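You operate a simulated robot arm through the tools that you are given. There is no shell and no other tool.

The job below is to be done with a simulated robot arm. You get a single attempt, and the scene is never put back.

Task
Put things in order on the packing bench. At the end: the brown paint dabber stands where the brown oiling pad stood; the green scourer stands where the brown paint dabber stood; the grey grease tin from the packing bench stands on top of the green painted valve; the silver setting block from the packing bench stands where the green scourer stood; the brown oiling pad stands where the grey grease tin stood; whatever was shut is shut again. Leave all else as you found it, and nothing knocked over.

Only the result counts: the job must be done as asked and must still hold three seconds after the hand-in. Knocking over, shifting, dropping, spilling or breaking anything else fails it.

Robot
A 6-joint arm with a two-finger gripper, fixed in place. Base frame: the origin is at the foot of the arm, x ahead of it, y to its left, z up; the work surface is at about z = 0.86. Readings come in m, rad, newtons and seconds.
With the tool pointing down near the work surface it reaches from about 0.14 to 0.68 m from the base axis. Its first joint turns from -1.152 to 1.152 rad. Payload 2.45 kg.
The TCP is the grasp point between the finger pads, 0.03 m short of the fingertips. In the tool frame z runs along the fingers and y along their closing line. Largest opening 0.106 m; the body of the gripper starts 0.079 m behind the TCP.
Orientation is that of the tool frame in the base frame, as a unit quaternion [w, x, y, z]. With the fingers straight down and closing along the base's y, the tool's x points along the base's -x, its y along +y and its z along -z.

Tools
- The arm moves only by the tool nudge_tool. Its argument "targets" is a list of rows, each a list of 7 numbers: the shift along the tool's x, y, z in m, then the turn, a rotation vector about the tool's x, y, z in rad, then the gripper command, from -1 (fully open) to 1 (shut), values between in proportion. In form: [[x, y, z, rx, ry, rz, claw], ...]. A call has 1 to 20 rows; each row is the pose to reach, as a shift and turn from the pose commanded when the call began, along the tool's axes at that moment. Rows are played at 5 a second. More than 0.05 m and 0.15 rad between two rows, or a gripper value outside its range, and nothing of the call is played. A pose out of reach is approached as far as the arm can. The call stops where the force on the tool passes 40 N (or 10 N more than at its start, if that is more) or the arm is blocked; 0.2 s more then pass. The fingers move at their own pace (about 0.153 m/s each) and stop on an object; they squeeze with about 39 N. The grip force told is the motor's: it shows also when the fingers shut on nothing. Time passes only in rows, and 0.2 s behind the last, so rows that repeat a pose let the fingers close. The reply holds the time, the measured pose of the TCP, the force on the tool along the base axes, the opening and the grip force, in the units named above and with some noise, with the torque about the TCP (base axes, N m) and any sound that the robot's microphone picked up.
- Cameras (640 x 400 px; columns grow to the right, rows downward): "scene" is fixed at [0.0524, 0.4046, 1.416]; the picture's right is [-0.81, -0.58, 0.00], its down [-0.26, 0.36, -0.90] and it looks along [0.52, -0.73, -0.44] (base axes); focal length 364 px, centre (320, 200). "wrist" rides on the gripper at [0.076, -0.002, -0.106] in the tool frame; the picture's right is [0.02, 1.00, 0.00], its down [-0.78, 0.02, -0.62] and it looks along [-0.62, 0.01, 0.78] (tool axes); focal length 247 px, centre (320, 200). There is no depth. A picture from a camera that has moved, and an enlarged one, comes with that camera's place and axes in the base frame and with its lens.
- snapshot(camera): a new picture of that camera. It takes no simulated time.
- close_up(camera, box): a new picture of the part [left, top, right, bottom] of that camera's present view, enlarged. It takes no simulated time.
- sign_off(): hands the job in; it is judged then, once.

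Nothing tells you positions but the pictures and the camera data. Unless the task says otherwise, let go and move clear before handing in.

The tools are called as name(argument=value, ...) on one line, values as JSON. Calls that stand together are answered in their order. nudge_tool: Moves the arm, as the interface text tells. Its arguments: {"type":"object","properties":{"targets":{"type":"array"}},"required":["targets"]} The other tools are called the same way: snapshot (camera) takes a picture; close_up (camera, box) takes an enlarged picture of a part of a camera's view; sign_off () hands the job in.

At the start:

```text
clock: 0.0
eef_pos: [0.4064, -0.1476, 1.2177]
orientation: [0.001, -0.001, 1.0, 0.0]
wrist_force: [-1.4, -0.1, -0.1]
ft_torque: [0.01, 0.02, 0.0]
finger_gap: 0.1057
grasp_force: 0.0
```

scene: 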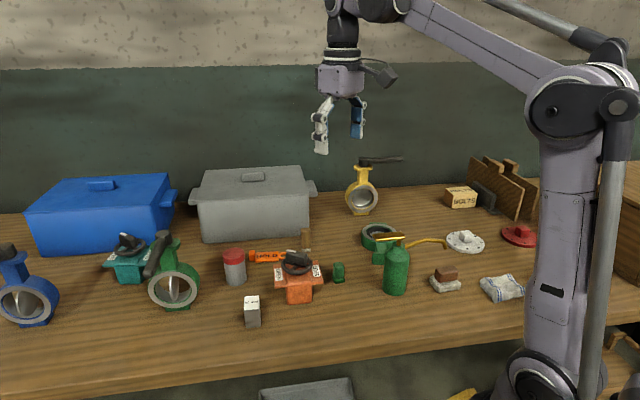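
wrist: 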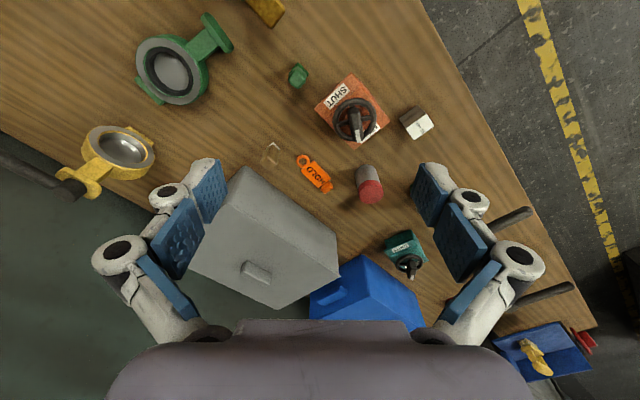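

I see a bench with valves, two lidded boxes, small blocks and a tin. I'll look closer to identify every object before moving.

close_up(camera="scene", box=[200, 220, 360, 340])

close_up(camera="scene", box=[340, 140, 560, 310])

close_up(camera="scene", box=[0, 160, 220, 340])

close_up(camera="scene", box=[440, 140, 640, 400])

close_up(camera="scene", box=[200, 340, 500, 400])

close_up(camera="wrist", box=[220, 40, 460, 220])

close_up(camera="wrist", box=[60, 0, 300, 220])

```text
3.33 times, centred on (280, 280) of scene
camera zoom: at [0.0524, 0.4046, 1.416], right [-0.81, -0.58, 0.0], down [-0.26, 0.36, -0.9], along [0.52, -0.73, -0.44], focal length 1212 px, centre (453, -67)
```

zoom: 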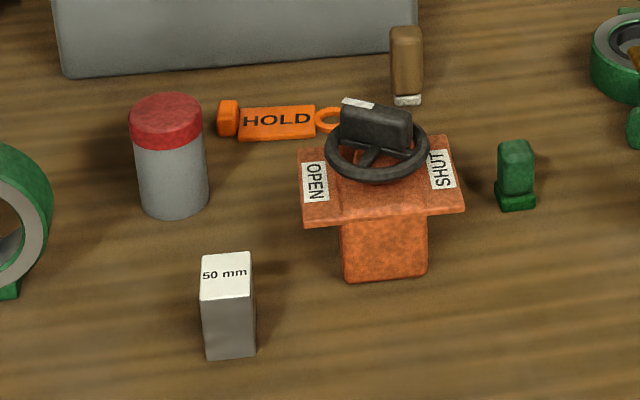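

```text
2.35 times, centred on (450, 225) of scene
camera zoom: at [0.0524, 0.4046, 1.416], right [-0.81, -0.58, 0.0], down [-0.26, 0.36, -0.9], along [0.52, -0.73, -0.44], focal length 856 px, centre (14, 141)
```

zoom: 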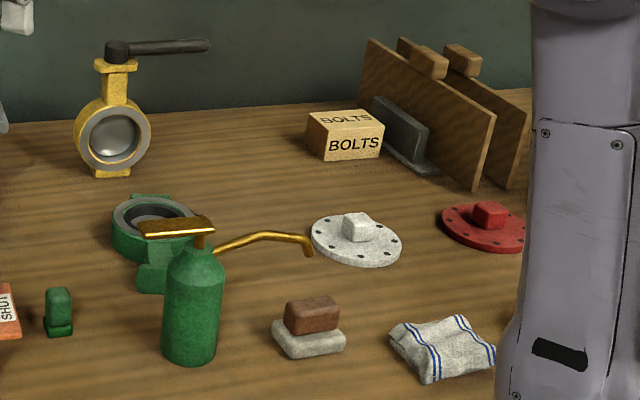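

```text
2.22 times, centred on (110, 250) of scene
camera zoom: at [0.0524, 0.4046, 1.416], right [-0.81, -0.58, 0.0], down [-0.26, 0.36, -0.9], along [0.52, -0.73, -0.44], focal length 808 px, centre (787, 89)
```

zoom: 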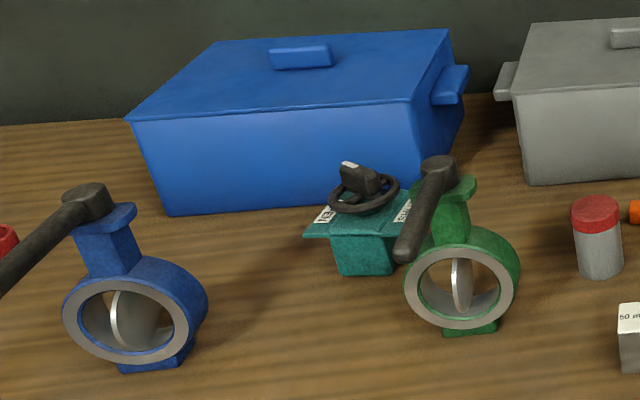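

```text
1.54 times, centred on (540, 270) of scene
camera zoom: at [0.0524, 0.4046, 1.416], right [-0.81, -0.58, 0.0], down [-0.26, 0.36, -0.9], along [0.52, -0.73, -0.44], focal length 560 px, centre (-18, 92)
```

zoom: 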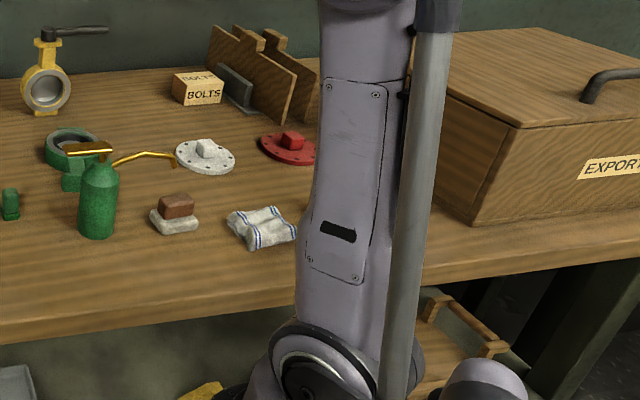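

```text
2.13 times, centred on (350, 370) of scene
camera zoom: at [0.0524, 0.4046, 1.416], right [-0.81, -0.58, 0.0], down [-0.26, 0.36, -0.9], along [0.52, -0.73, -0.44], focal length 776 px, centre (256, -163)
```

zoom: 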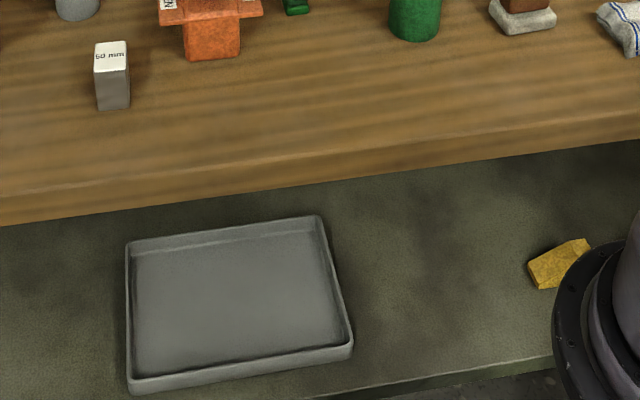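

```text
2.22 times, centred on (340, 130) of wrist
camera zoom: at [0.3306, -0.1478, 1.3238], right [-0.02, 1.0, 0.0], down [0.78, 0.02, 0.62], along [0.62, 0.01, -0.78], focal length 549 px, centre (276, 356)
```

zoom: 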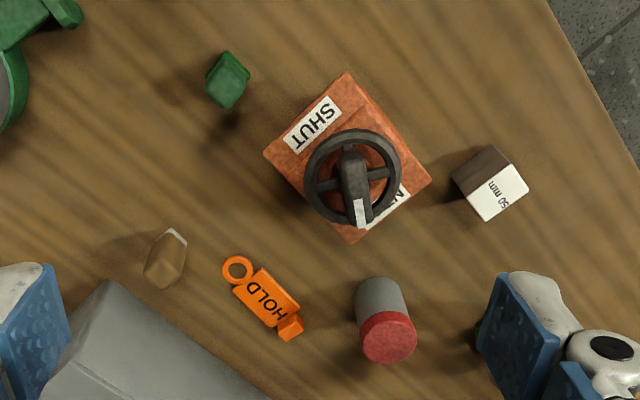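

```text
1.82 times, centred on (180, 110) of wrist
camera zoom: at [0.3306, -0.1478, 1.3238], right [-0.02, 1.0, 0.0], down [0.78, 0.02, 0.62], along [0.62, 0.01, -0.78], focal length 449 px, centre (574, 364)
```

zoom: 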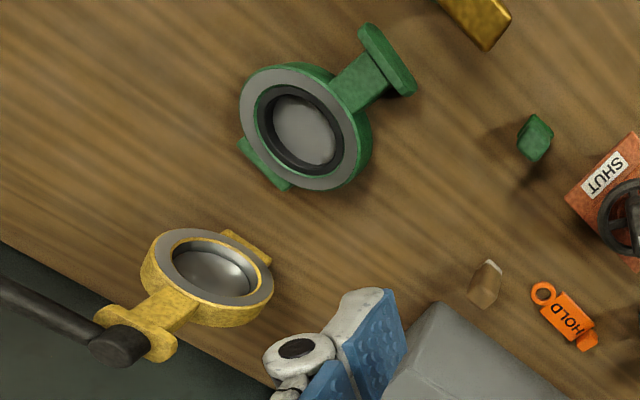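

The candidates are the grey, red-lidded tin near (0.62,-0.04), the 50 mm block near (0.49,0.03) and the green scourer near (0.42,-0.19). The brown dabber looks to be near (0.56,-0.24), the brown pad near (0.21,-0.31), and a green valve lies flat near (0.42,-0.39). I'll move the wrist camera high above the right-hand side for a closer look.

nudge_tool(targets=[[0.024, -0.03, 0.003, 0, 0, 0, -1], [0.049, -0.06, 0.006, 0, 0, 0, -1], [0.073, -0.09, 0.009, 0, 0, 0, -1], [0.097, -0.12, 0.012, 0, 0, 0, -1], [0.122, -0.15, 0.015, 0, 0, 0, -1], [0.146, -0.182, 0.018, 0, 0, 0, -1]])

snapshot(camera="wrist")

```text
clock: 1.4
eef_pos: [0.258, -0.3321, 1.2025]
orientation: [0.001, 0.0, 1.0, 0.0]
wrist_force: [0.4, 0.1, 0.1]
ft_torque: [0.0, 0.05, -0.01]
finger_gap: 0.1061
grasp_force: 0.1
```

```text
taken
camera wrist: at [0.1817, -0.3314, 1.3072], right [-0.02, 1.0, 0.0], down [0.78, 0.02, 0.62], along [0.62, 0.01, -0.78], focal length 247 px, centre (320, 200)
```

wrist: 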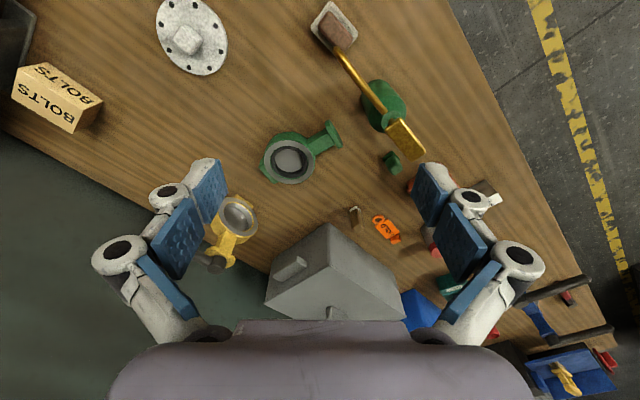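

The valve, oil can and pad are all in view. The can's spout seems to end almost over the brown pad, so I'll zoom in on that.

close_up(camera="wrist", box=[270, 0, 450, 120])

close_up(camera="wrist", box=[240, 100, 420, 250])

close_up(camera="wrist", box=[440, 260, 640, 400])

close_up(camera="scene", box=[370, 220, 480, 310])

```text
3.33 times, centred on (360, 60) of wrist
camera zoom: at [0.1817, -0.3314, 1.3072], right [-0.02, 1.0, 0.0], down [0.78, 0.02, 0.62], along [0.62, 0.01, -0.78], focal length 823 px, centre (187, 667)
```

zoom: 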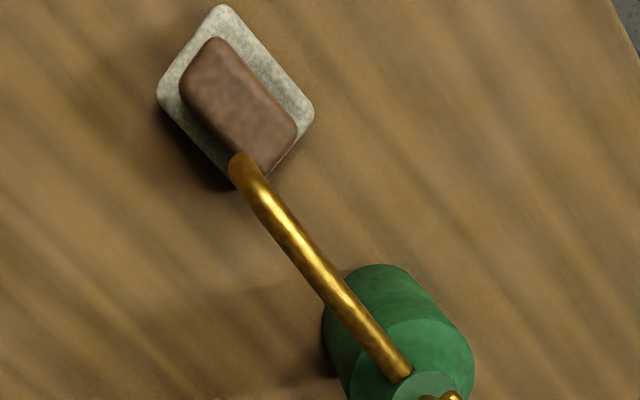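

```text
2.67 times, centred on (330, 175) of wrist
camera zoom: at [0.1817, -0.3314, 1.3072], right [-0.02, 1.0, 0.0], down [0.78, 0.02, 0.62], along [0.62, 0.01, -0.78], focal length 659 px, centre (293, 267)
```

zoom: 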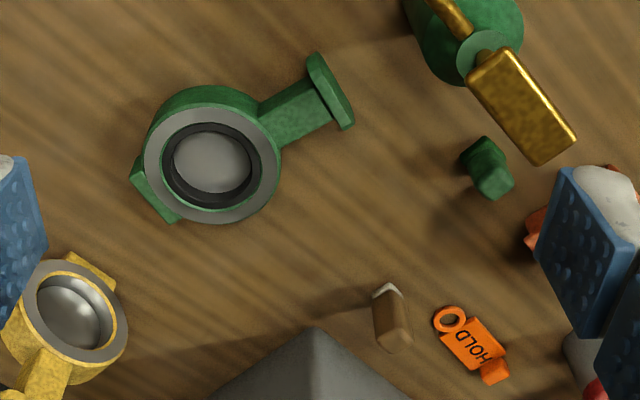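

```text
2.86 times, centred on (540, 330) of wrist
camera zoom: at [0.1817, -0.3314, 1.3072], right [-0.02, 1.0, 0.0], down [0.78, 0.02, 0.62], along [0.62, 0.01, -0.78], focal length 706 px, centre (-309, -171)
```

zoom: 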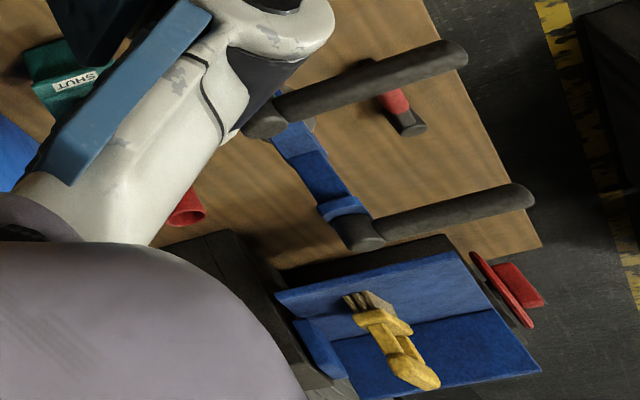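

```text
4.44 times, centred on (425, 265) of scene
camera zoom: at [0.0524, 0.4046, 1.416], right [-0.81, -0.59, 0.0], down [-0.26, 0.36, -0.9], along [0.52, -0.73, -0.44], focal length 1616 px, centre (-147, -89)
```

zoom: 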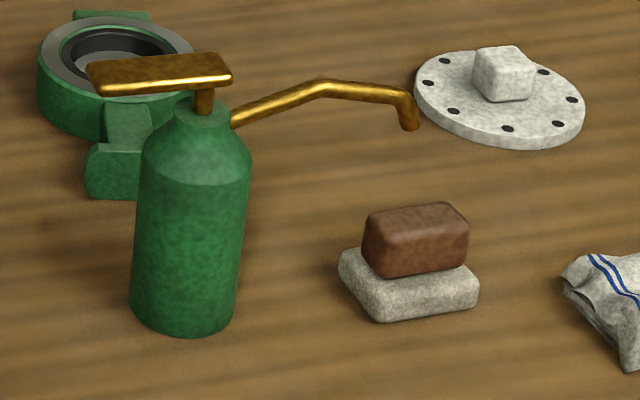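

The spout tip, at about (0.221,-0.307,0.968), hangs just past the pad's centre. I'll have to grip the pad with the gripper tilted away from the can. Next I'll look closely at the lying green valve's top face.

nudge_tool(targets=[[-0.02, -0.012, 0.028, 0, 0, 0, -1], [-0.04, -0.024, 0.056, 0, 0, 0, -1], [-0.06, -0.035, 0.085, 0, 0, 0, -1], [-0.08, -0.047, 0.114, 0, 0, 0, -1], [-0.102, -0.058, 0.1425, 0, 0, 0, -1]])

snapshot(camera="wrist")

close_up(camera="wrist", box=[230, 80, 430, 220])

close_up(camera="scene", box=[350, 210, 430, 270])

```text
clock: 2.6
eef_pos: [0.3642, -0.386, 1.0603]
orientation: [0.0, -0.001, 1.0, 0.0]
wrist_force: [-0.2, -0.4, 0.2]
ft_torque: [0.04, -0.02, -0.01]
finger_gap: 0.1062
grasp_force: 0.0
```

```text
taken
camera wrist: at [0.2875, -0.3868, 1.1665], right [-0.02, 1.0, 0.0], down [0.78, 0.02, 0.62], along [0.62, 0.01, -0.78], focal length 247 px, centre (320, 200)
```

wrist: 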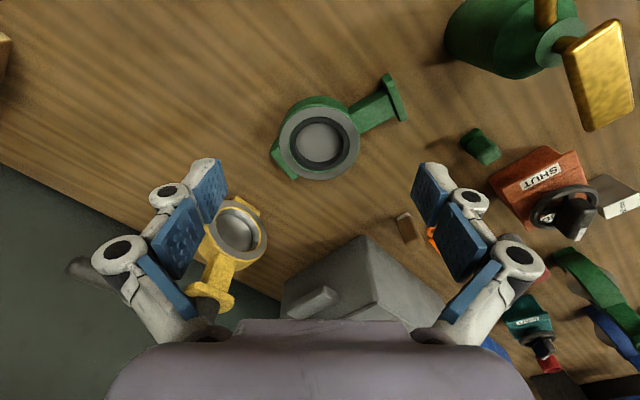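

```text
2.86 times, centred on (330, 150) of wrist
camera zoom: at [0.2875, -0.3868, 1.1665], right [-0.02, 1.0, 0.0], down [0.78, 0.02, 0.62], along [0.62, 0.01, -0.78], focal length 706 px, centre (291, 343)
```

zoom: 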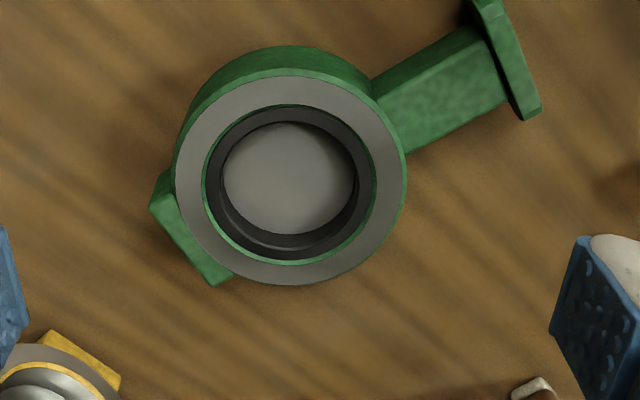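

```text
6.67 times, centred on (390, 240) of scene
camera zoom: at [0.0524, 0.4046, 1.416], right [-0.81, -0.58, 0.0], down [-0.26, 0.36, -0.9], along [0.52, -0.73, -0.44], focal length 2425 px, centre (-147, -67)
```

zoom: 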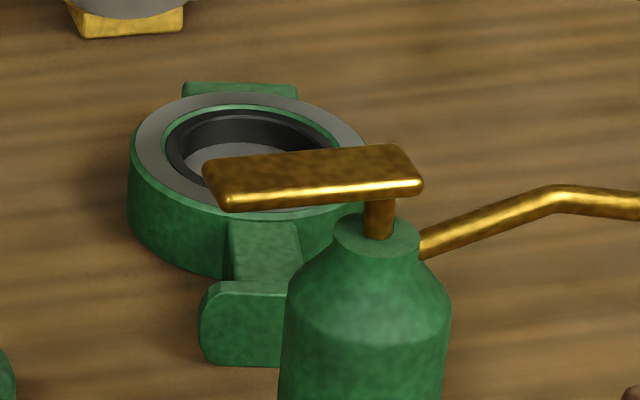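

The valve's top face is at about z=0.8955, centred near (0.416,-0.385), with a roughly 58 mm bore recessed about 15 mm. Next I'll look closely at the tin, dabber, scourer and block.

nudge_tool(targets=[[-0.014, 0.03, -0.012, 0, 0, 0, -1], [-0.028, 0.068, -0.024, 0, 0, 0, -1], [-0.042, 0.105, -0.036, 0, 0, 0, -1], [-0.056, 0.142, -0.048, 0, 0, 0, -1], [-0.07, 0.18, -0.06, 0, 0, 0, -1], [-0.085, 0.216, -0.06, 0, 0, 0, -1], [-0.1, 0.252, -0.06, 0, 0, 0, -1], [-0.116, 0.286, -0.06, 0, 0, 0, -1]])

snapshot(camera="wrist")

close_up(camera="wrist", box=[200, 0, 440, 150])

close_up(camera="wrist", box=[200, 80, 440, 230])

```text
clock: 4.4
eef_pos: [0.4759, -0.1025, 1.1185]
orientation: [0.0, 0.0, 1.0, 0.0]
wrist_force: [-0.1, -0.2, 0.2]
ft_torque: [-0.01, 0.02, 0.0]
finger_gap: 0.106
grasp_force: 0.1
```

```text
taken
camera wrist: at [0.4002, -0.1021, 1.2243], right [-0.02, 1.0, 0.0], down [0.78, 0.02, 0.62], along [0.62, 0.01, -0.78], focal length 247 px, centre (320, 200)
```

wrist: 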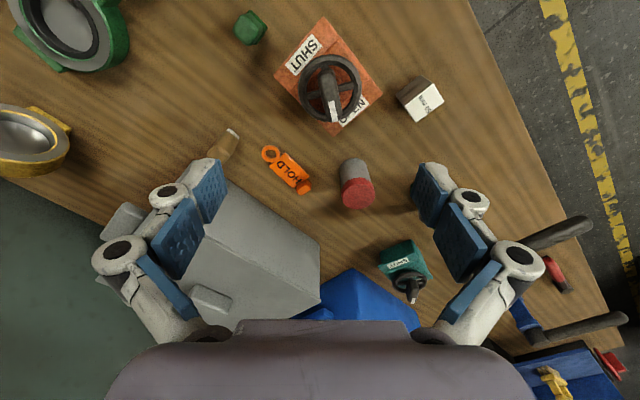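

```text
2.67 times, centred on (320, 75) of wrist
camera zoom: at [0.4002, -0.1021, 1.2243], right [-0.02, 1.0, 0.0], down [0.78, 0.02, 0.62], along [0.62, 0.01, -0.78], focal length 659 px, centre (320, 533)
```

zoom: 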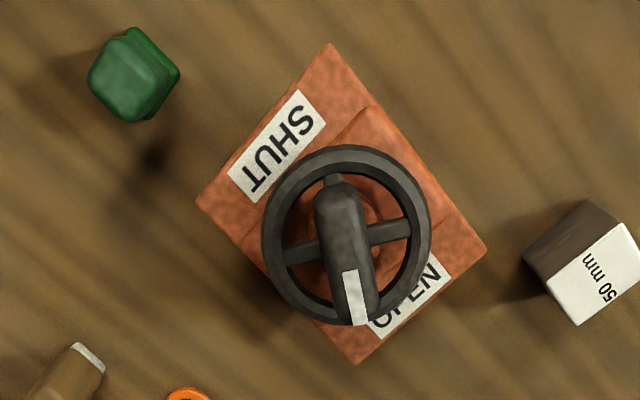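

```text
2.67 times, centred on (320, 155) of wrist
camera zoom: at [0.4002, -0.1021, 1.2243], right [-0.02, 1.0, 0.0], down [0.78, 0.02, 0.62], along [0.62, 0.01, -0.78], focal length 659 px, centre (320, 320)
```

zoom: 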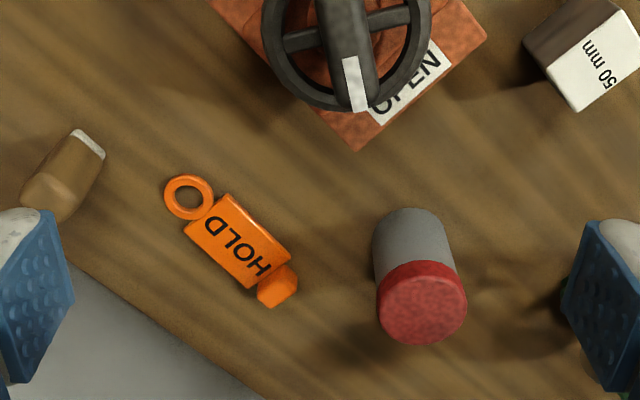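

I measure the tin at (0.614,-0.044), with its top at about 0.941 and its body about 46 mm across. There's clear room around it, so I'll move above it and check alignment.

nudge_tool(targets=[[-0.035, 0.015, 0.014, 0, 0, 0, -1], [-0.07, 0.03, 0.029, 0, 0, 0, -1], [-0.104, 0.045, 0.044, 0, 0, 0, -1], [-0.138, 0.059, 0.0585, 0, 0, 0, -1]])

snapshot(camera="wrist")

snapshot(camera="scene")

```text
clock: 5.4
eef_pos: [0.6161, -0.0443, 1.056]
orientation: [0.0, -0.001, 1.0, 0.0]
wrist_force: [0.7, -0.2, -0.5]
ft_torque: [0.02, 0.05, 0.02]
finger_gap: 0.1057
grasp_force: 0.0
```

```text
taken
camera wrist: at [0.5408, -0.0437, 1.1614], right [-0.02, 1.0, 0.0], down [0.78, 0.02, 0.62], along [0.62, 0.01, -0.78], focal length 247 px, centre (320, 200)
```

wrist: 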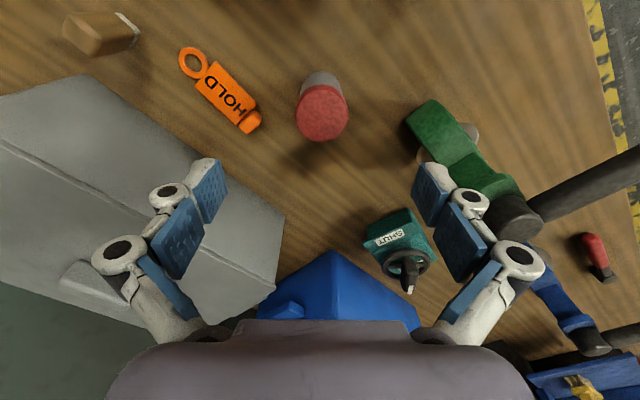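

```text
taken
```

scene: 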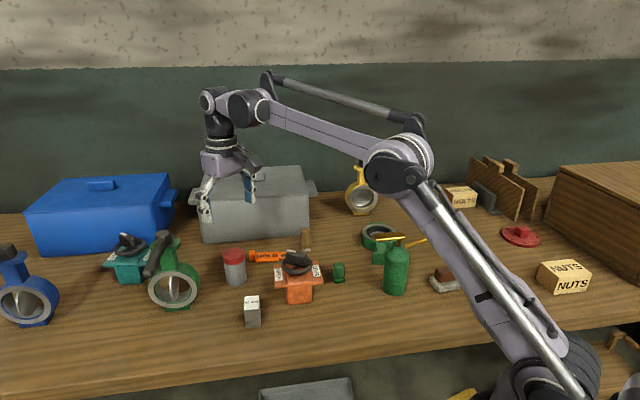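

The tin centre is confirmed at about (0.615,-0.042). A standing green valve is close on the +y side, so I'll rotate the tool 50° to line the closing axis up away from it, then check again.

nudge_tool(targets=[[0, 0, 0, 0, 0, -0.146, -0.5], [0, 0, 0, 0, 0, -0.291, -0.5], [0, 0, 0, 0, 0, -0.437, -0.5], [0, 0, 0, 0, 0, -0.582, -0.5], [0, 0, 0, 0, 0, -0.728, -0.5], [0, 0, 0, 0, 0, -0.873, -0.5]])

snapshot(camera="wrist")

snapshot(camera="scene")

```text
clock: 6.8
eef_pos: [0.6165, -0.0443, 1.0587]
orientation: [0.0, -0.425, 0.905, 0.0]
wrist_force: [0.1, 0.7, 0.8]
ft_torque: [0.03, 0.01, 0.02]
finger_gap: 0.0797
grasp_force: 0.2
```

```text
taken
camera wrist: at [0.5697, -0.1019, 1.1643], right [-0.78, 0.62, 0.0], down [0.49, 0.61, 0.62], along [0.39, 0.49, -0.78], focal length 247 px, centre (320, 200)
```

wrist: 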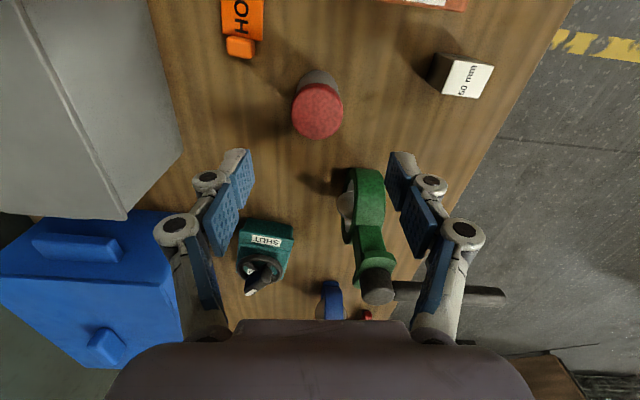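

```text
taken
```

scene: 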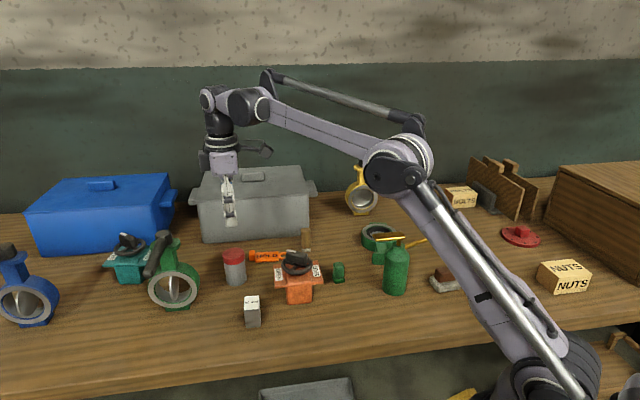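

The tool is centred over the tin, so I'll descend to z≈0.90 and then close.

nudge_tool(targets=[[0, 0, 0.04, 0, 0, 0, -0.5], [0, 0, 0.08, 0, 0, 0, -0.5], [0, 0, 0.12, 0, 0, 0, -0.5], [0, 0, 0.145, 0, 0, 0, -0.5], [0, 0, 0.159, 0, 0, 0, -0.5]])

snapshot(camera="wrist")

close_up(camera="scene", box=[140, 160, 340, 340])

```text
clock: 8.0
eef_pos: [0.6163, -0.0451, 0.8998]
orientation: [0.0, -0.424, 0.906, 0.001]
wrist_force: [-0.5, -0.2, 0.8]
ft_torque: [0.01, -0.05, 0.0]
finger_gap: 0.0796
grasp_force: 0.0
```

```text
taken
camera wrist: at [0.5689, -0.1028, 1.0056], right [-0.78, 0.62, 0.0], down [0.49, 0.61, 0.62], along [0.39, 0.49, -0.78], focal length 247 px, centre (320, 200)
```

wrist: 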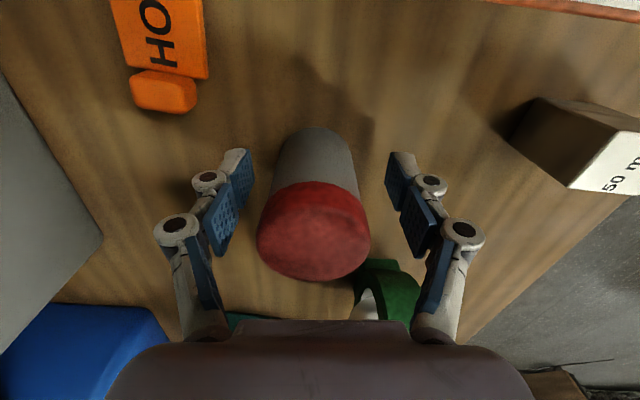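

```text
2.22 times, centred on (240, 250) of scene
camera zoom: at [0.0524, 0.4046, 1.416], right [-0.81, -0.58, 0.0], down [-0.26, 0.36, -0.9], along [0.52, -0.73, -0.44], focal length 808 px, centre (498, 89)
```

zoom: 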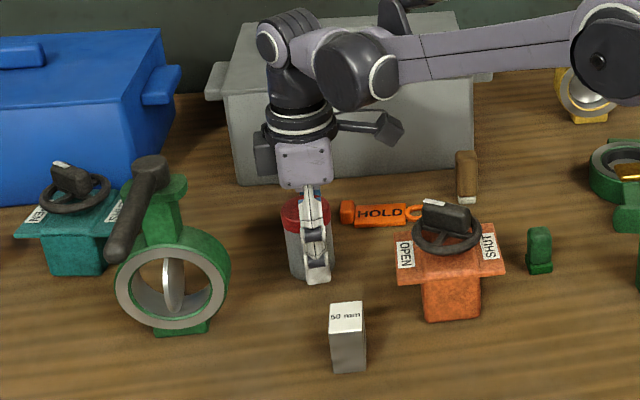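

The tin sits between the pads, so I'll close the gripper.

nudge_tool(targets=[[0, 0, 0, 0, 0, 0, 0.0], [0, 0, 0, 0, 0, 0, 0.4], [0, 0, 0, 0, 0, 0, 1], [0, 0, 0, 0, 0, 0, 1]])

snapshot(camera="wrist")

```text
clock: 9.0
eef_pos: [0.6166, -0.0432, 0.8993]
orientation: [0.0, -0.424, 0.906, 0.0]
wrist_force: [-0.4, 0.1, 0.1]
ft_torque: [-0.02, 0.04, 0.01]
finger_gap: 0.0487
grasp_force: 38.8
```

```text
taken
camera wrist: at [0.5689, -0.1029, 1.0059], right [-0.78, 0.63, 0.0], down [0.49, 0.61, 0.62], along [0.39, 0.48, -0.78], focal length 247 px, centre (320, 200)
```

wrist: 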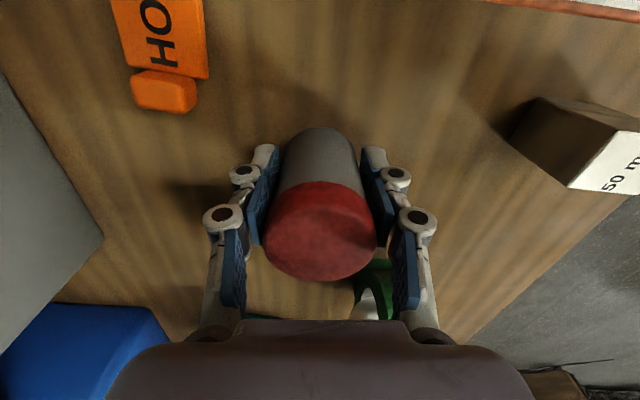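

The tin is gripped with a 49 mm gap. I'll lift it straight up and carry it above the lying green valve.

nudge_tool(targets=[[0, 0, -0.03, 0, 0, 0, 1], [0, 0, -0.07, 0, 0, 0, 1], [0, 0, -0.115, 0, 0, 0, 1], [0, 0, -0.16, 0, 0, 0, 1], [0.042, -0.005, -0.16, 0, 0, 0, 1], [0.084, -0.009, -0.16, 0, 0, 0, 1], [0.127, -0.014, -0.16, 0, 0, 0, 1], [0.17, -0.019, -0.16, 0, 0, 0, 1], [0.212, -0.023, -0.16, 0, 0, 0, 1], [0.255, -0.028, -0.16, 0, 0, 0, 1], [0.298, -0.033, -0.16, 0, 0, 0, 1], [0.34, -0.037, -0.16, 0, 0, 0, 1], [0.382, -0.042, -0.16, 0, 0, 0, 1], [0.382, -0.042, -0.16, 0, 0, 0, 1]])

snapshot(camera="wrist")

snapshot(camera="scene")

```text
clock: 12.0
eef_pos: [0.4048, -0.364, 1.0601]
orientation: [0.0, -0.423, 0.906, 0.001]
wrist_force: [0.3, 0.0, -1.3]
ft_torque: [-0.02, 0.02, 0.01]
finger_gap: 0.049
grasp_force: 38.6
```

```text
taken
camera wrist: at [0.3557, -0.4216, 1.1654], right [-0.78, 0.62, 0.0], down [0.49, 0.61, 0.62], along [0.39, 0.49, -0.78], focal length 247 px, centre (320, 200)
```

wrist: 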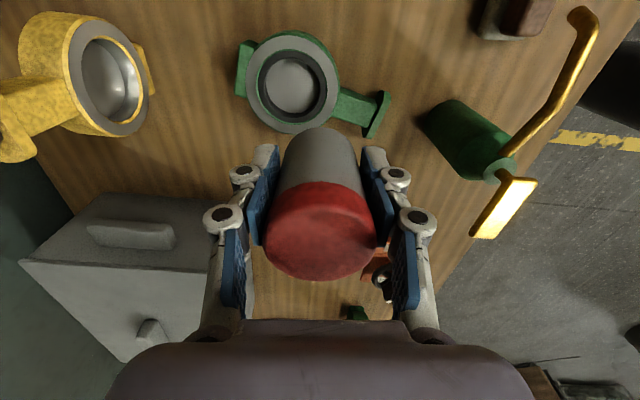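

```text
taken
```

scene: 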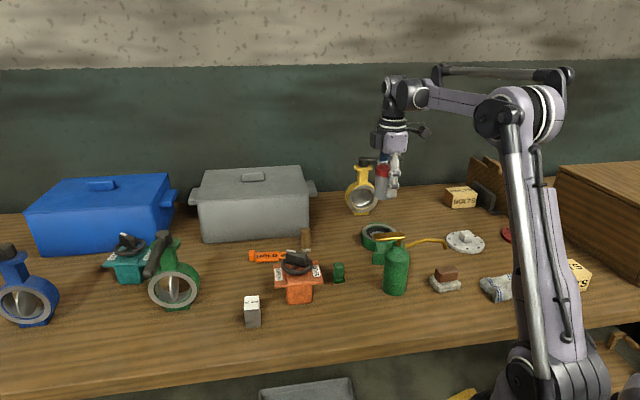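

The valve's face is clearly visible from here. I'll zoom in to pin its centre and see whether the seat is flush.

close_up(camera="wrist", box=[220, 10, 410, 145])

close_up(camera="scene", box=[340, 170, 450, 270])

```text
2.96 times, centred on (315, 78) of wrist
camera zoom: at [0.3557, -0.4216, 1.1654], right [-0.78, 0.62, 0.0], down [0.49, 0.61, 0.62], along [0.39, 0.49, -0.78], focal length 732 px, centre (335, 563)
```

zoom: 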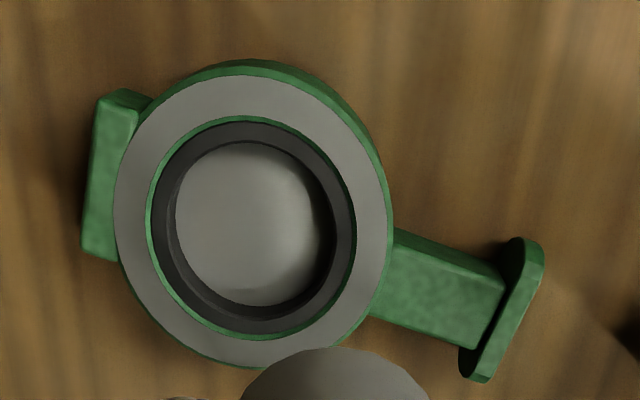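

```text
4.00 times, centred on (395, 220) of scene
camera zoom: at [0.0524, 0.4045, 1.416], right [-0.81, -0.58, 0.0], down [-0.26, 0.36, -0.9], along [0.52, -0.73, -0.44], focal length 1455 px, centre (20, 120)
```

zoom: 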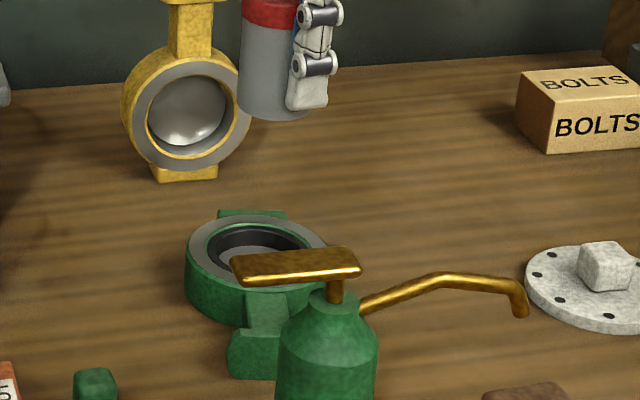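

The seat is nearly flush and the disc is domed, so I'll stand the tin on the flat flange, offset about 29 mm toward the neck. I'll lower it to just above the face first and check.

nudge_tool(targets=[[0.0025, 0.002, 0.03, 0, 0, 0, 1], [0.0025, 0.002, 0.07, 0, 0, 0, 1], [0.0025, 0.002, 0.1, 0, 0, 0, 1], [0.0025, 0.002, 0.117, 0, 0, 0, 1]])

close_up(camera="wrist", box=[160, 0, 480, 200])

close_up(camera="scene", box=[340, 190, 450, 270])

```text
clock: 13.0
eef_pos: [0.401, -0.3644, 0.9436]
orientation: [0.0, -0.424, 0.906, 0.001]
wrist_force: [0.9, -0.1, -2.4]
ft_torque: [-0.02, -0.01, -0.02]
finger_gap: 0.0487
grasp_force: 38.7
```

```text
2.00 times, centred on (320, 100) of wrist
camera zoom: at [0.3538, -0.4227, 1.0489], right [-0.78, 0.63, 0.0], down [0.49, 0.61, 0.62], along [0.39, 0.48, -0.78], focal length 494 px, centre (320, 400)
```

zoom: 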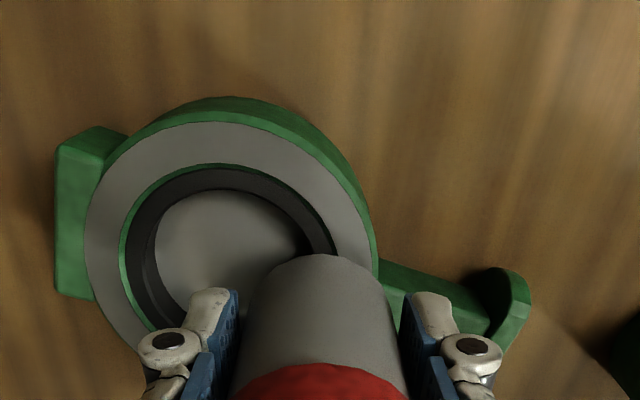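

```text
5.00 times, centred on (395, 230) of scene
camera zoom: at [0.0524, 0.4046, 1.416], right [-0.81, -0.58, 0.0], down [-0.26, 0.36, -0.9], along [0.52, -0.73, -0.44], focal length 1819 px, centre (-55, 50)
```

zoom: 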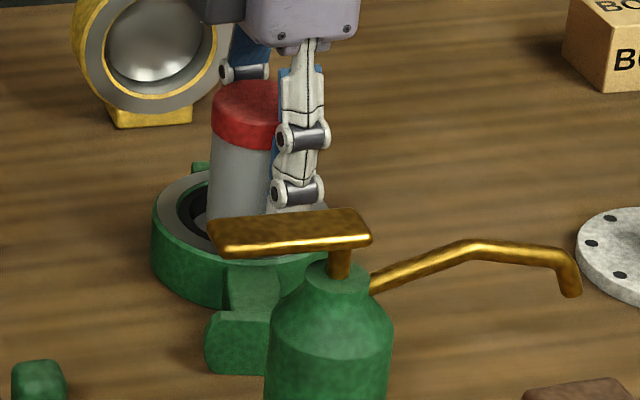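

The tin is about 30 mm off the valve centre, toward the neck as planned. I'll lower in small steps, watching the force.

nudge_tool(targets=[[0, 0, 0.003, 0, 0, 0, 1], [0, 0, 0.006, 0, 0, 0, 1]])

nudge_tool(targets=[[0, 0, 0.0015, 0, 0, 0, 1], [0, 0, 0.0015, 0, 0, 0, 1]])

```text
clock: 13.6
eef_pos: [0.4001, -0.3648, 0.9375]
orientation: [0.001, -0.423, 0.906, 0.0]
wrist_force: [-0.5, -0.5, -1.5]
ft_torque: [-0.02, 0.0, 0.0]
finger_gap: 0.0488
grasp_force: 39.1
```

```text
clock: 14.2
eef_pos: [0.4007, -0.3643, 0.936]
orientation: [-0.001, -0.424, 0.906, 0.0]
wrist_force: [0.4, 1.2, -1.6]
ft_torque: [-0.01, 0.0, -0.01]
finger_gap: 0.0487
grasp_force: 39.0
```

nudge_tool(targets=[[0, 0, 0.001, 0, 0, 0, 1], [0, 0, 0.001, 0, 0, 0, 1]])

nudge_tool(targets=[[0, 0, 0.001, 0, 0, 0, 1], [0, 0, 0.001, 0, 0, 0, 1]])

close_up(camera="scene", box=[350, 195, 430, 265])

```text
clock: 14.8
eef_pos: [0.401, -0.3642, 0.9356]
orientation: [0.0, -0.423, 0.906, 0.0]
wrist_force: [0.6, -0.1, -1.6]
ft_torque: [-0.03, 0.03, 0.01]
finger_gap: 0.0489
grasp_force: 38.5
```

```text
clock: 15.4
eef_pos: [0.4004, -0.364, 0.9347]
orientation: [0.0, -0.424, 0.906, 0.0]
wrist_force: [-0.3, 0.5, 3.4]
ft_torque: [0.03, -0.06, 0.04]
finger_gap: 0.0488
grasp_force: 39.7
```

```text
5.71 times, centred on (390, 230) of scene
camera zoom: at [0.0524, 0.4046, 1.416], right [-0.81, -0.58, 0.0], down [-0.26, 0.36, -0.9], along [0.52, -0.73, -0.44], focal length 2078 px, centre (-80, 29)
```

zoom: 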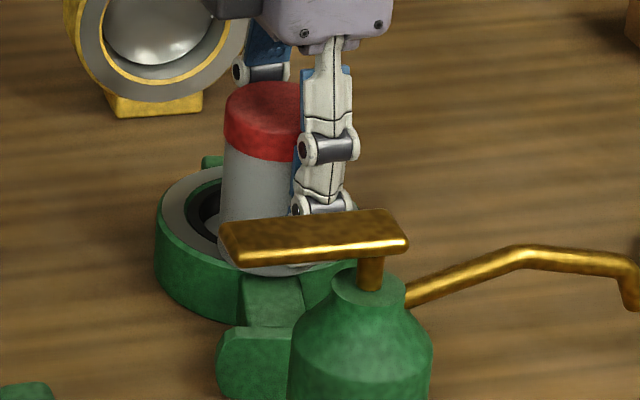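

I've got contact (force now +3.4 N, at the expected height). I'll open gently and look.

nudge_tool(targets=[[0, 0, 0, 0, 0, 0, 0.05], [0, 0, 0, 0, 0, 0, 0.0], [0, 0, 0, 0, 0, 0, -0.2], [0, 0, 0, 0, 0, 0, -0.4], [0, 0, 0, 0, 0, 0, -0.4]])

snapshot(camera="wrist")

close_up(camera="scene", box=[350, 195, 430, 265])

```text
clock: 16.6
eef_pos: [0.3999, -0.3645, 0.9341]
orientation: [0.001, -0.424, 0.906, 0.0]
wrist_force: [-0.5, -0.7, 0.4]
ft_torque: [-0.02, 0.01, -0.01]
finger_gap: 0.0741
grasp_force: 0.1
```

```text
taken
camera wrist: at [0.3529, -0.4219, 1.0398], right [-0.78, 0.63, 0.0], down [0.49, 0.61, 0.62], along [0.39, 0.48, -0.78], focal length 247 px, centre (320, 200)
```

wrist: 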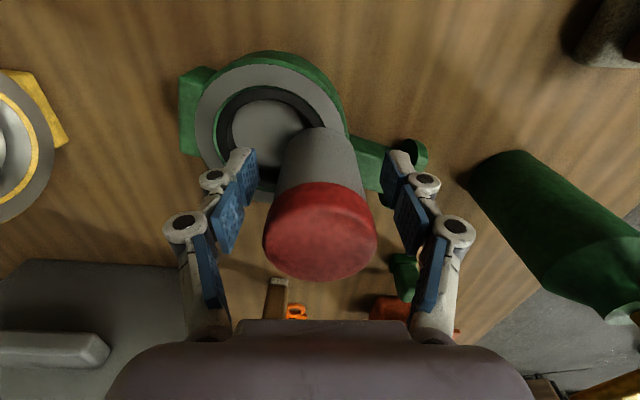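

```text
5.71 times, centred on (390, 230) of scene
camera zoom: at [0.0524, 0.4046, 1.416], right [-0.81, -0.58, 0.0], down [-0.26, 0.36, -0.9], along [0.52, -0.73, -0.44], focal length 2078 px, centre (-80, 29)
```

zoom: 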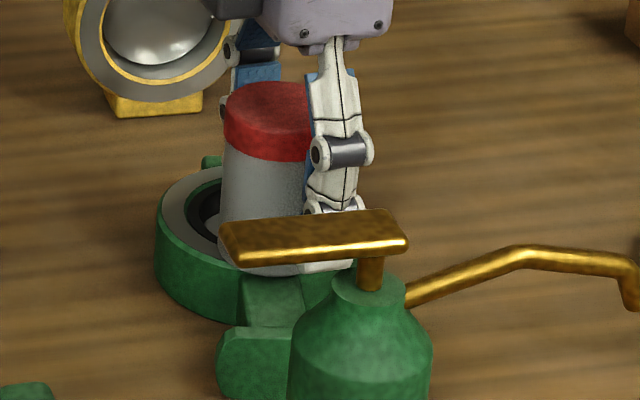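

The tin stands on the valve. I'll back straight up, then travel above the brown pad to inspect it and the spout from overhead.

nudge_tool(targets=[[0, 0, -0.02, 0, 0, 0, -0.4], [0, 0, -0.06, 0, 0, 0, -0.4], [0, 0, -0.1, 0, 0, 0, -0.4], [0, 0, -0.146, 0, 0, 0, -0.4], [0.018, 0.036, -0.146, 0, 0, 0, -0.4], [0.036, 0.072, -0.146, 0, 0, 0, -0.4], [0.055, 0.108, -0.146, 0, 0, 0, -0.3], [0.073, 0.144, -0.146, 0, 0, 0, -0.2], [0.091, 0.18, -0.146, 0, 0, 0, -0.13], [0.091, 0.18, -0.146, 0, 0, 0, -0.13]])

snapshot(camera="wrist")

close_up(camera="wrist", box=[240, 30, 420, 170])

snapshot(camera="scene")

```text
clock: 18.8
eef_pos: [0.2033, -0.316, 1.0805]
orientation: [0.0, -0.423, 0.906, 0.001]
wrist_force: [0.1, 0.4, 0.5]
ft_torque: [0.02, -0.03, 0.02]
finger_gap: 0.0601
grasp_force: 0.1
```

```text
taken
camera wrist: at [0.1558, -0.3738, 1.1871], right [-0.78, 0.62, 0.0], down [0.49, 0.61, 0.62], along [0.39, 0.48, -0.78], focal length 247 px, centre (320, 200)
```

wrist: 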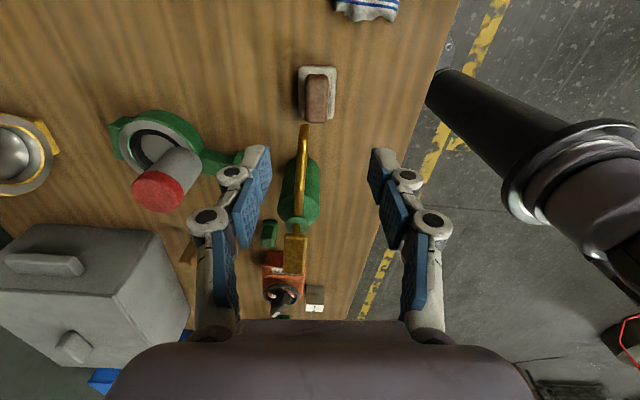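

```text
2.86 times, centred on (330, 100) of wrist
camera zoom: at [0.1558, -0.3738, 1.1871], right [-0.78, 0.62, 0.0], down [0.49, 0.61, 0.62], along [0.39, 0.48, -0.78], focal length 706 px, centre (291, 486)
```

zoom: 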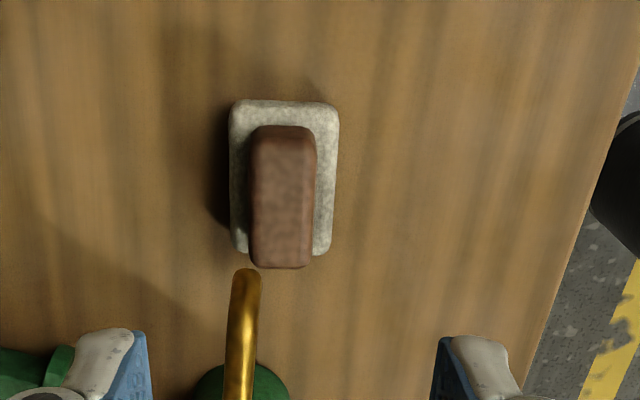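

```text
taken
```

scene: 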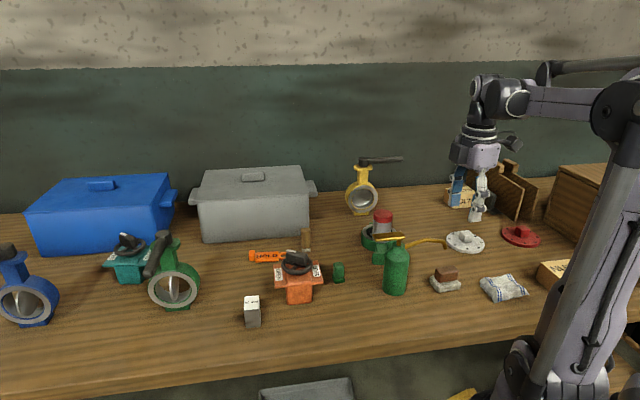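

The pad is nicely aligned with the tool: its centre is about 8 mm forward and 4.5 mm to the side of the TCP, and the spout tip is just beyond that. I'll tilt 0.2 rad away from the spout and go partway down.

nudge_tool(targets=[[0.0015, -0.002, 0.0, 0, -0.1, 0, -0.13], [0.003, -0.0045, 0.0, 0, -0.2, 0, -0.13], [0.003, -0.0045, 0.03, 0, -0.2, 0, -0.13], [0.003, -0.0045, 0.06, 0, -0.2, 0, -0.13], [0.003, -0.0045, 0.1, 0, -0.2, 0, -0.13]])

snapshot(camera="wrist")

close_up(camera="scene", box=[380, 140, 540, 310])

```text
clock: 20.0
eef_pos: [0.2083, -0.324, 0.9776]
orientation: [0.091, -0.421, 0.902, 0.042]
wrist_force: [0.4, -0.3, 0.4]
ft_torque: [0.02, -0.01, -0.01]
finger_gap: 0.0597
grasp_force: 0.1
```

```text
taken
camera wrist: at [0.1472, -0.3975, 1.0668], right [-0.78, 0.63, 0.0], down [0.4, 0.51, 0.76], along [0.48, 0.59, -0.64], focal length 247 px, centre (320, 200)
```

wrist: 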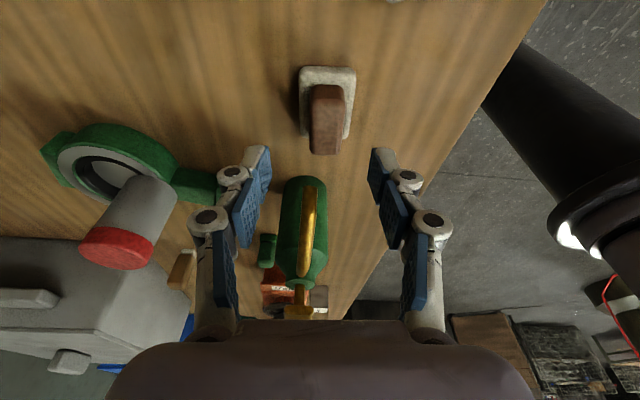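

```text
2.35 times, centred on (460, 225) of scene
camera zoom: at [0.0524, 0.4045, 1.416], right [-0.81, -0.58, 0.0], down [-0.26, 0.36, -0.9], along [0.52, -0.73, -0.44], focal length 856 px, centre (-9, 141)
```

zoom: 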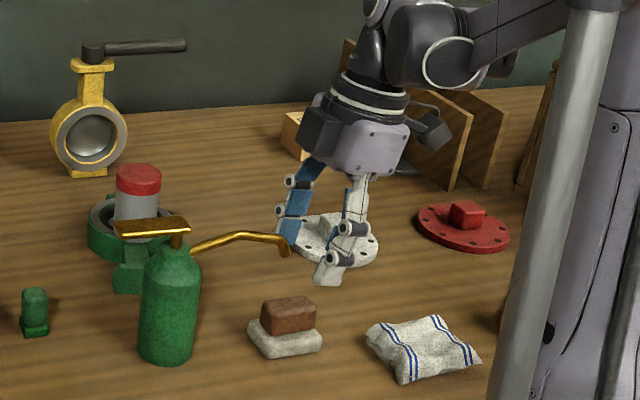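

The tilted gripper clears the spout. I'll go down to handle height (TCP z≈0.911).

nudge_tool(targets=[[0.0046, 0.001, 0.0225, 0, 0, 0, -0.13], [0.0091, 0.002, 0.045, 0, 0, 0, -0.13], [0.0137, 0.002, 0.0676, 0, 0, 0, -0.13]])

snapshot(camera="wrist")

close_up(camera="scene", box=[400, 210, 500, 310])

```text
clock: 20.8
eef_pos: [0.2054, -0.3211, 0.9119]
orientation: [0.09, -0.422, 0.901, 0.042]
wrist_force: [-0.6, 0.1, -0.3]
ft_torque: [-0.05, 0.0, -0.01]
finger_gap: 0.0599
grasp_force: 0.0
```

```text
taken
camera wrist: at [0.1457, -0.3945, 1.0006], right [-0.78, 0.63, 0.0], down [0.4, 0.51, 0.76], along [0.48, 0.59, -0.64], focal length 247 px, centre (320, 200)
```

wrist: 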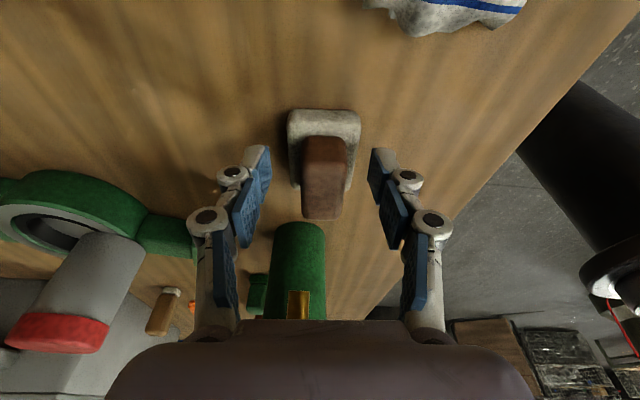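

```text
4.00 times, centred on (450, 260) of scene
camera zoom: at [0.0524, 0.4046, 1.416], right [-0.81, -0.58, 0.0], down [-0.26, 0.36, -0.9], along [0.52, -0.73, -0.44], focal length 1455 px, centre (-200, -40)
```

zoom: 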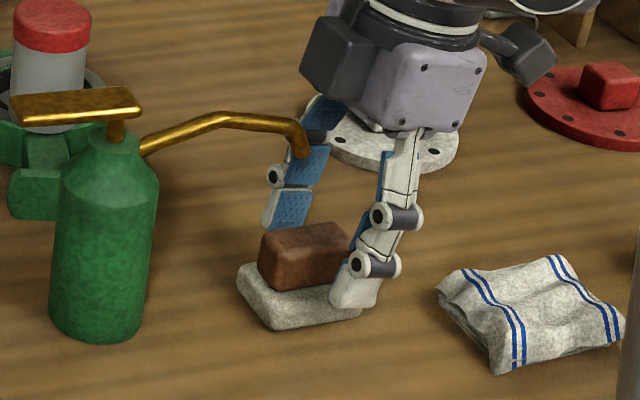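

The fingers straddle the handle and the spout passes between them without contact. Closing now.

nudge_tool(targets=[[0, 0, 0, 0, 0, 0, 0.3], [0, 0, 0, 0, 0, 0, 0.6], [0, 0, 0, 0, 0, 0, 1], [0, 0, 0, 0, 0, 0, 1]])

snapshot(camera="wrist")

close_up(camera="scene", box=[400, 210, 500, 310])

```text
clock: 21.8
eef_pos: [0.2052, -0.3221, 0.9134]
orientation: [0.09, -0.421, 0.902, 0.042]
wrist_force: [0.5, 1.0, 0.7]
ft_torque: [-0.02, 0.02, 0.04]
finger_gap: 0.0248
grasp_force: 38.9
```

```text
taken
camera wrist: at [0.1457, -0.3945, 1.0009], right [-0.78, 0.63, 0.0], down [0.4, 0.51, 0.76], along [0.48, 0.59, -0.64], focal length 247 px, centre (320, 200)
```

wrist: 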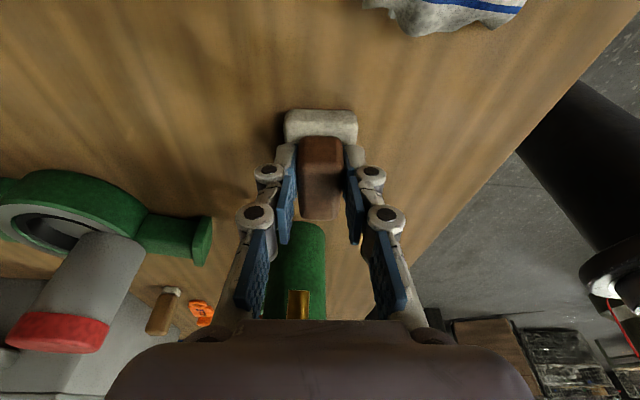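

```text
4.00 times, centred on (450, 260) of scene
camera zoom: at [0.0524, 0.4046, 1.416], right [-0.81, -0.58, 0.0], down [-0.26, 0.36, -0.9], along [0.52, -0.73, -0.44], focal length 1455 px, centre (-200, -40)
```

zoom: 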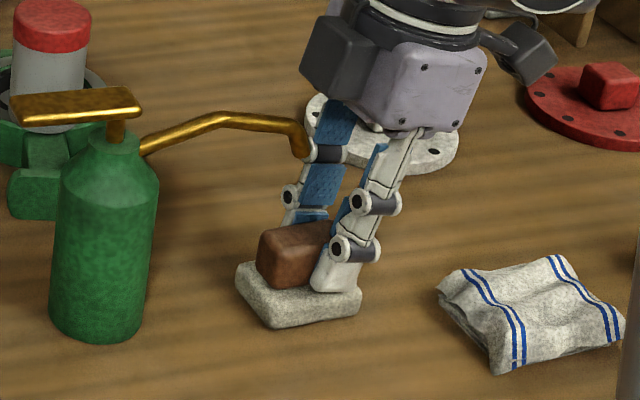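

The handle is gripped at 25 mm. I'll lift 15 mm, slide sideways away from the spout, then lift higher.

nudge_tool(targets=[[-0.0015, 0, -0.0074, 0, 0, 0, 1], [-0.003, 0, -0.0147, 0, 0, 0, 1], [-0.003, -0.015, -0.0147, 0, 0, 0, 1], [-0.003, -0.035, -0.0147, 0, 0, 0, 1]])

close_up(camera="scene", box=[400, 210, 500, 310])

snapshot(camera="wrist")

```text
clock: 22.8
eef_pos: [0.2316, -0.343, 0.9279]
orientation: [0.091, -0.421, 0.901, 0.042]
wrist_force: [-0.2, 1.0, 0.2]
ft_torque: [0.01, -0.01, -0.02]
finger_gap: 0.025
grasp_force: 38.7
```

```text
4.00 times, centred on (450, 260) of scene
camera zoom: at [0.0524, 0.4046, 1.416], right [-0.81, -0.58, 0.0], down [-0.26, 0.36, -0.9], along [0.52, -0.73, -0.44], focal length 1455 px, centre (-200, -40)
```

zoom: 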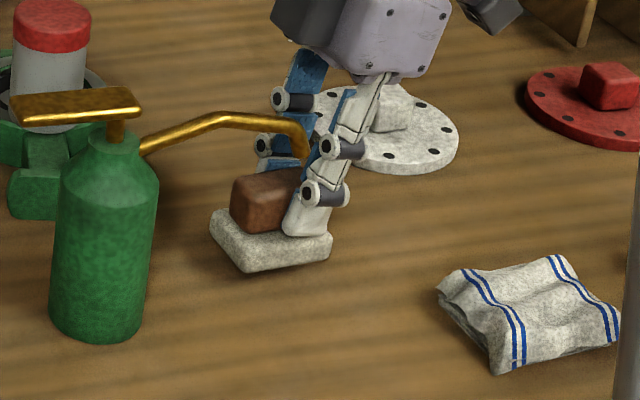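

```text
taken
camera wrist: at [0.1715, -0.4162, 1.0149], right [-0.78, 0.63, 0.0], down [0.4, 0.5, 0.77], along [0.48, 0.59, -0.64], focal length 247 px, centre (320, 200)
```

wrist: 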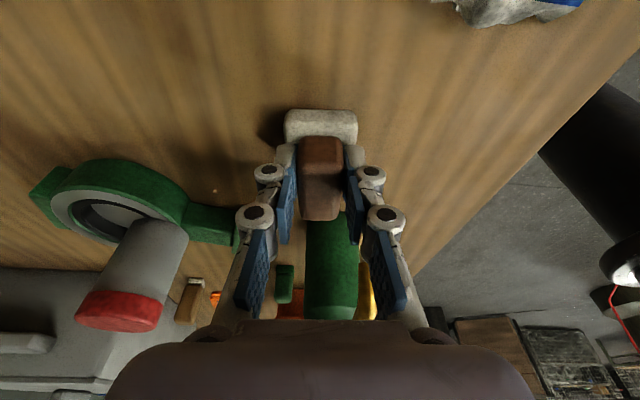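

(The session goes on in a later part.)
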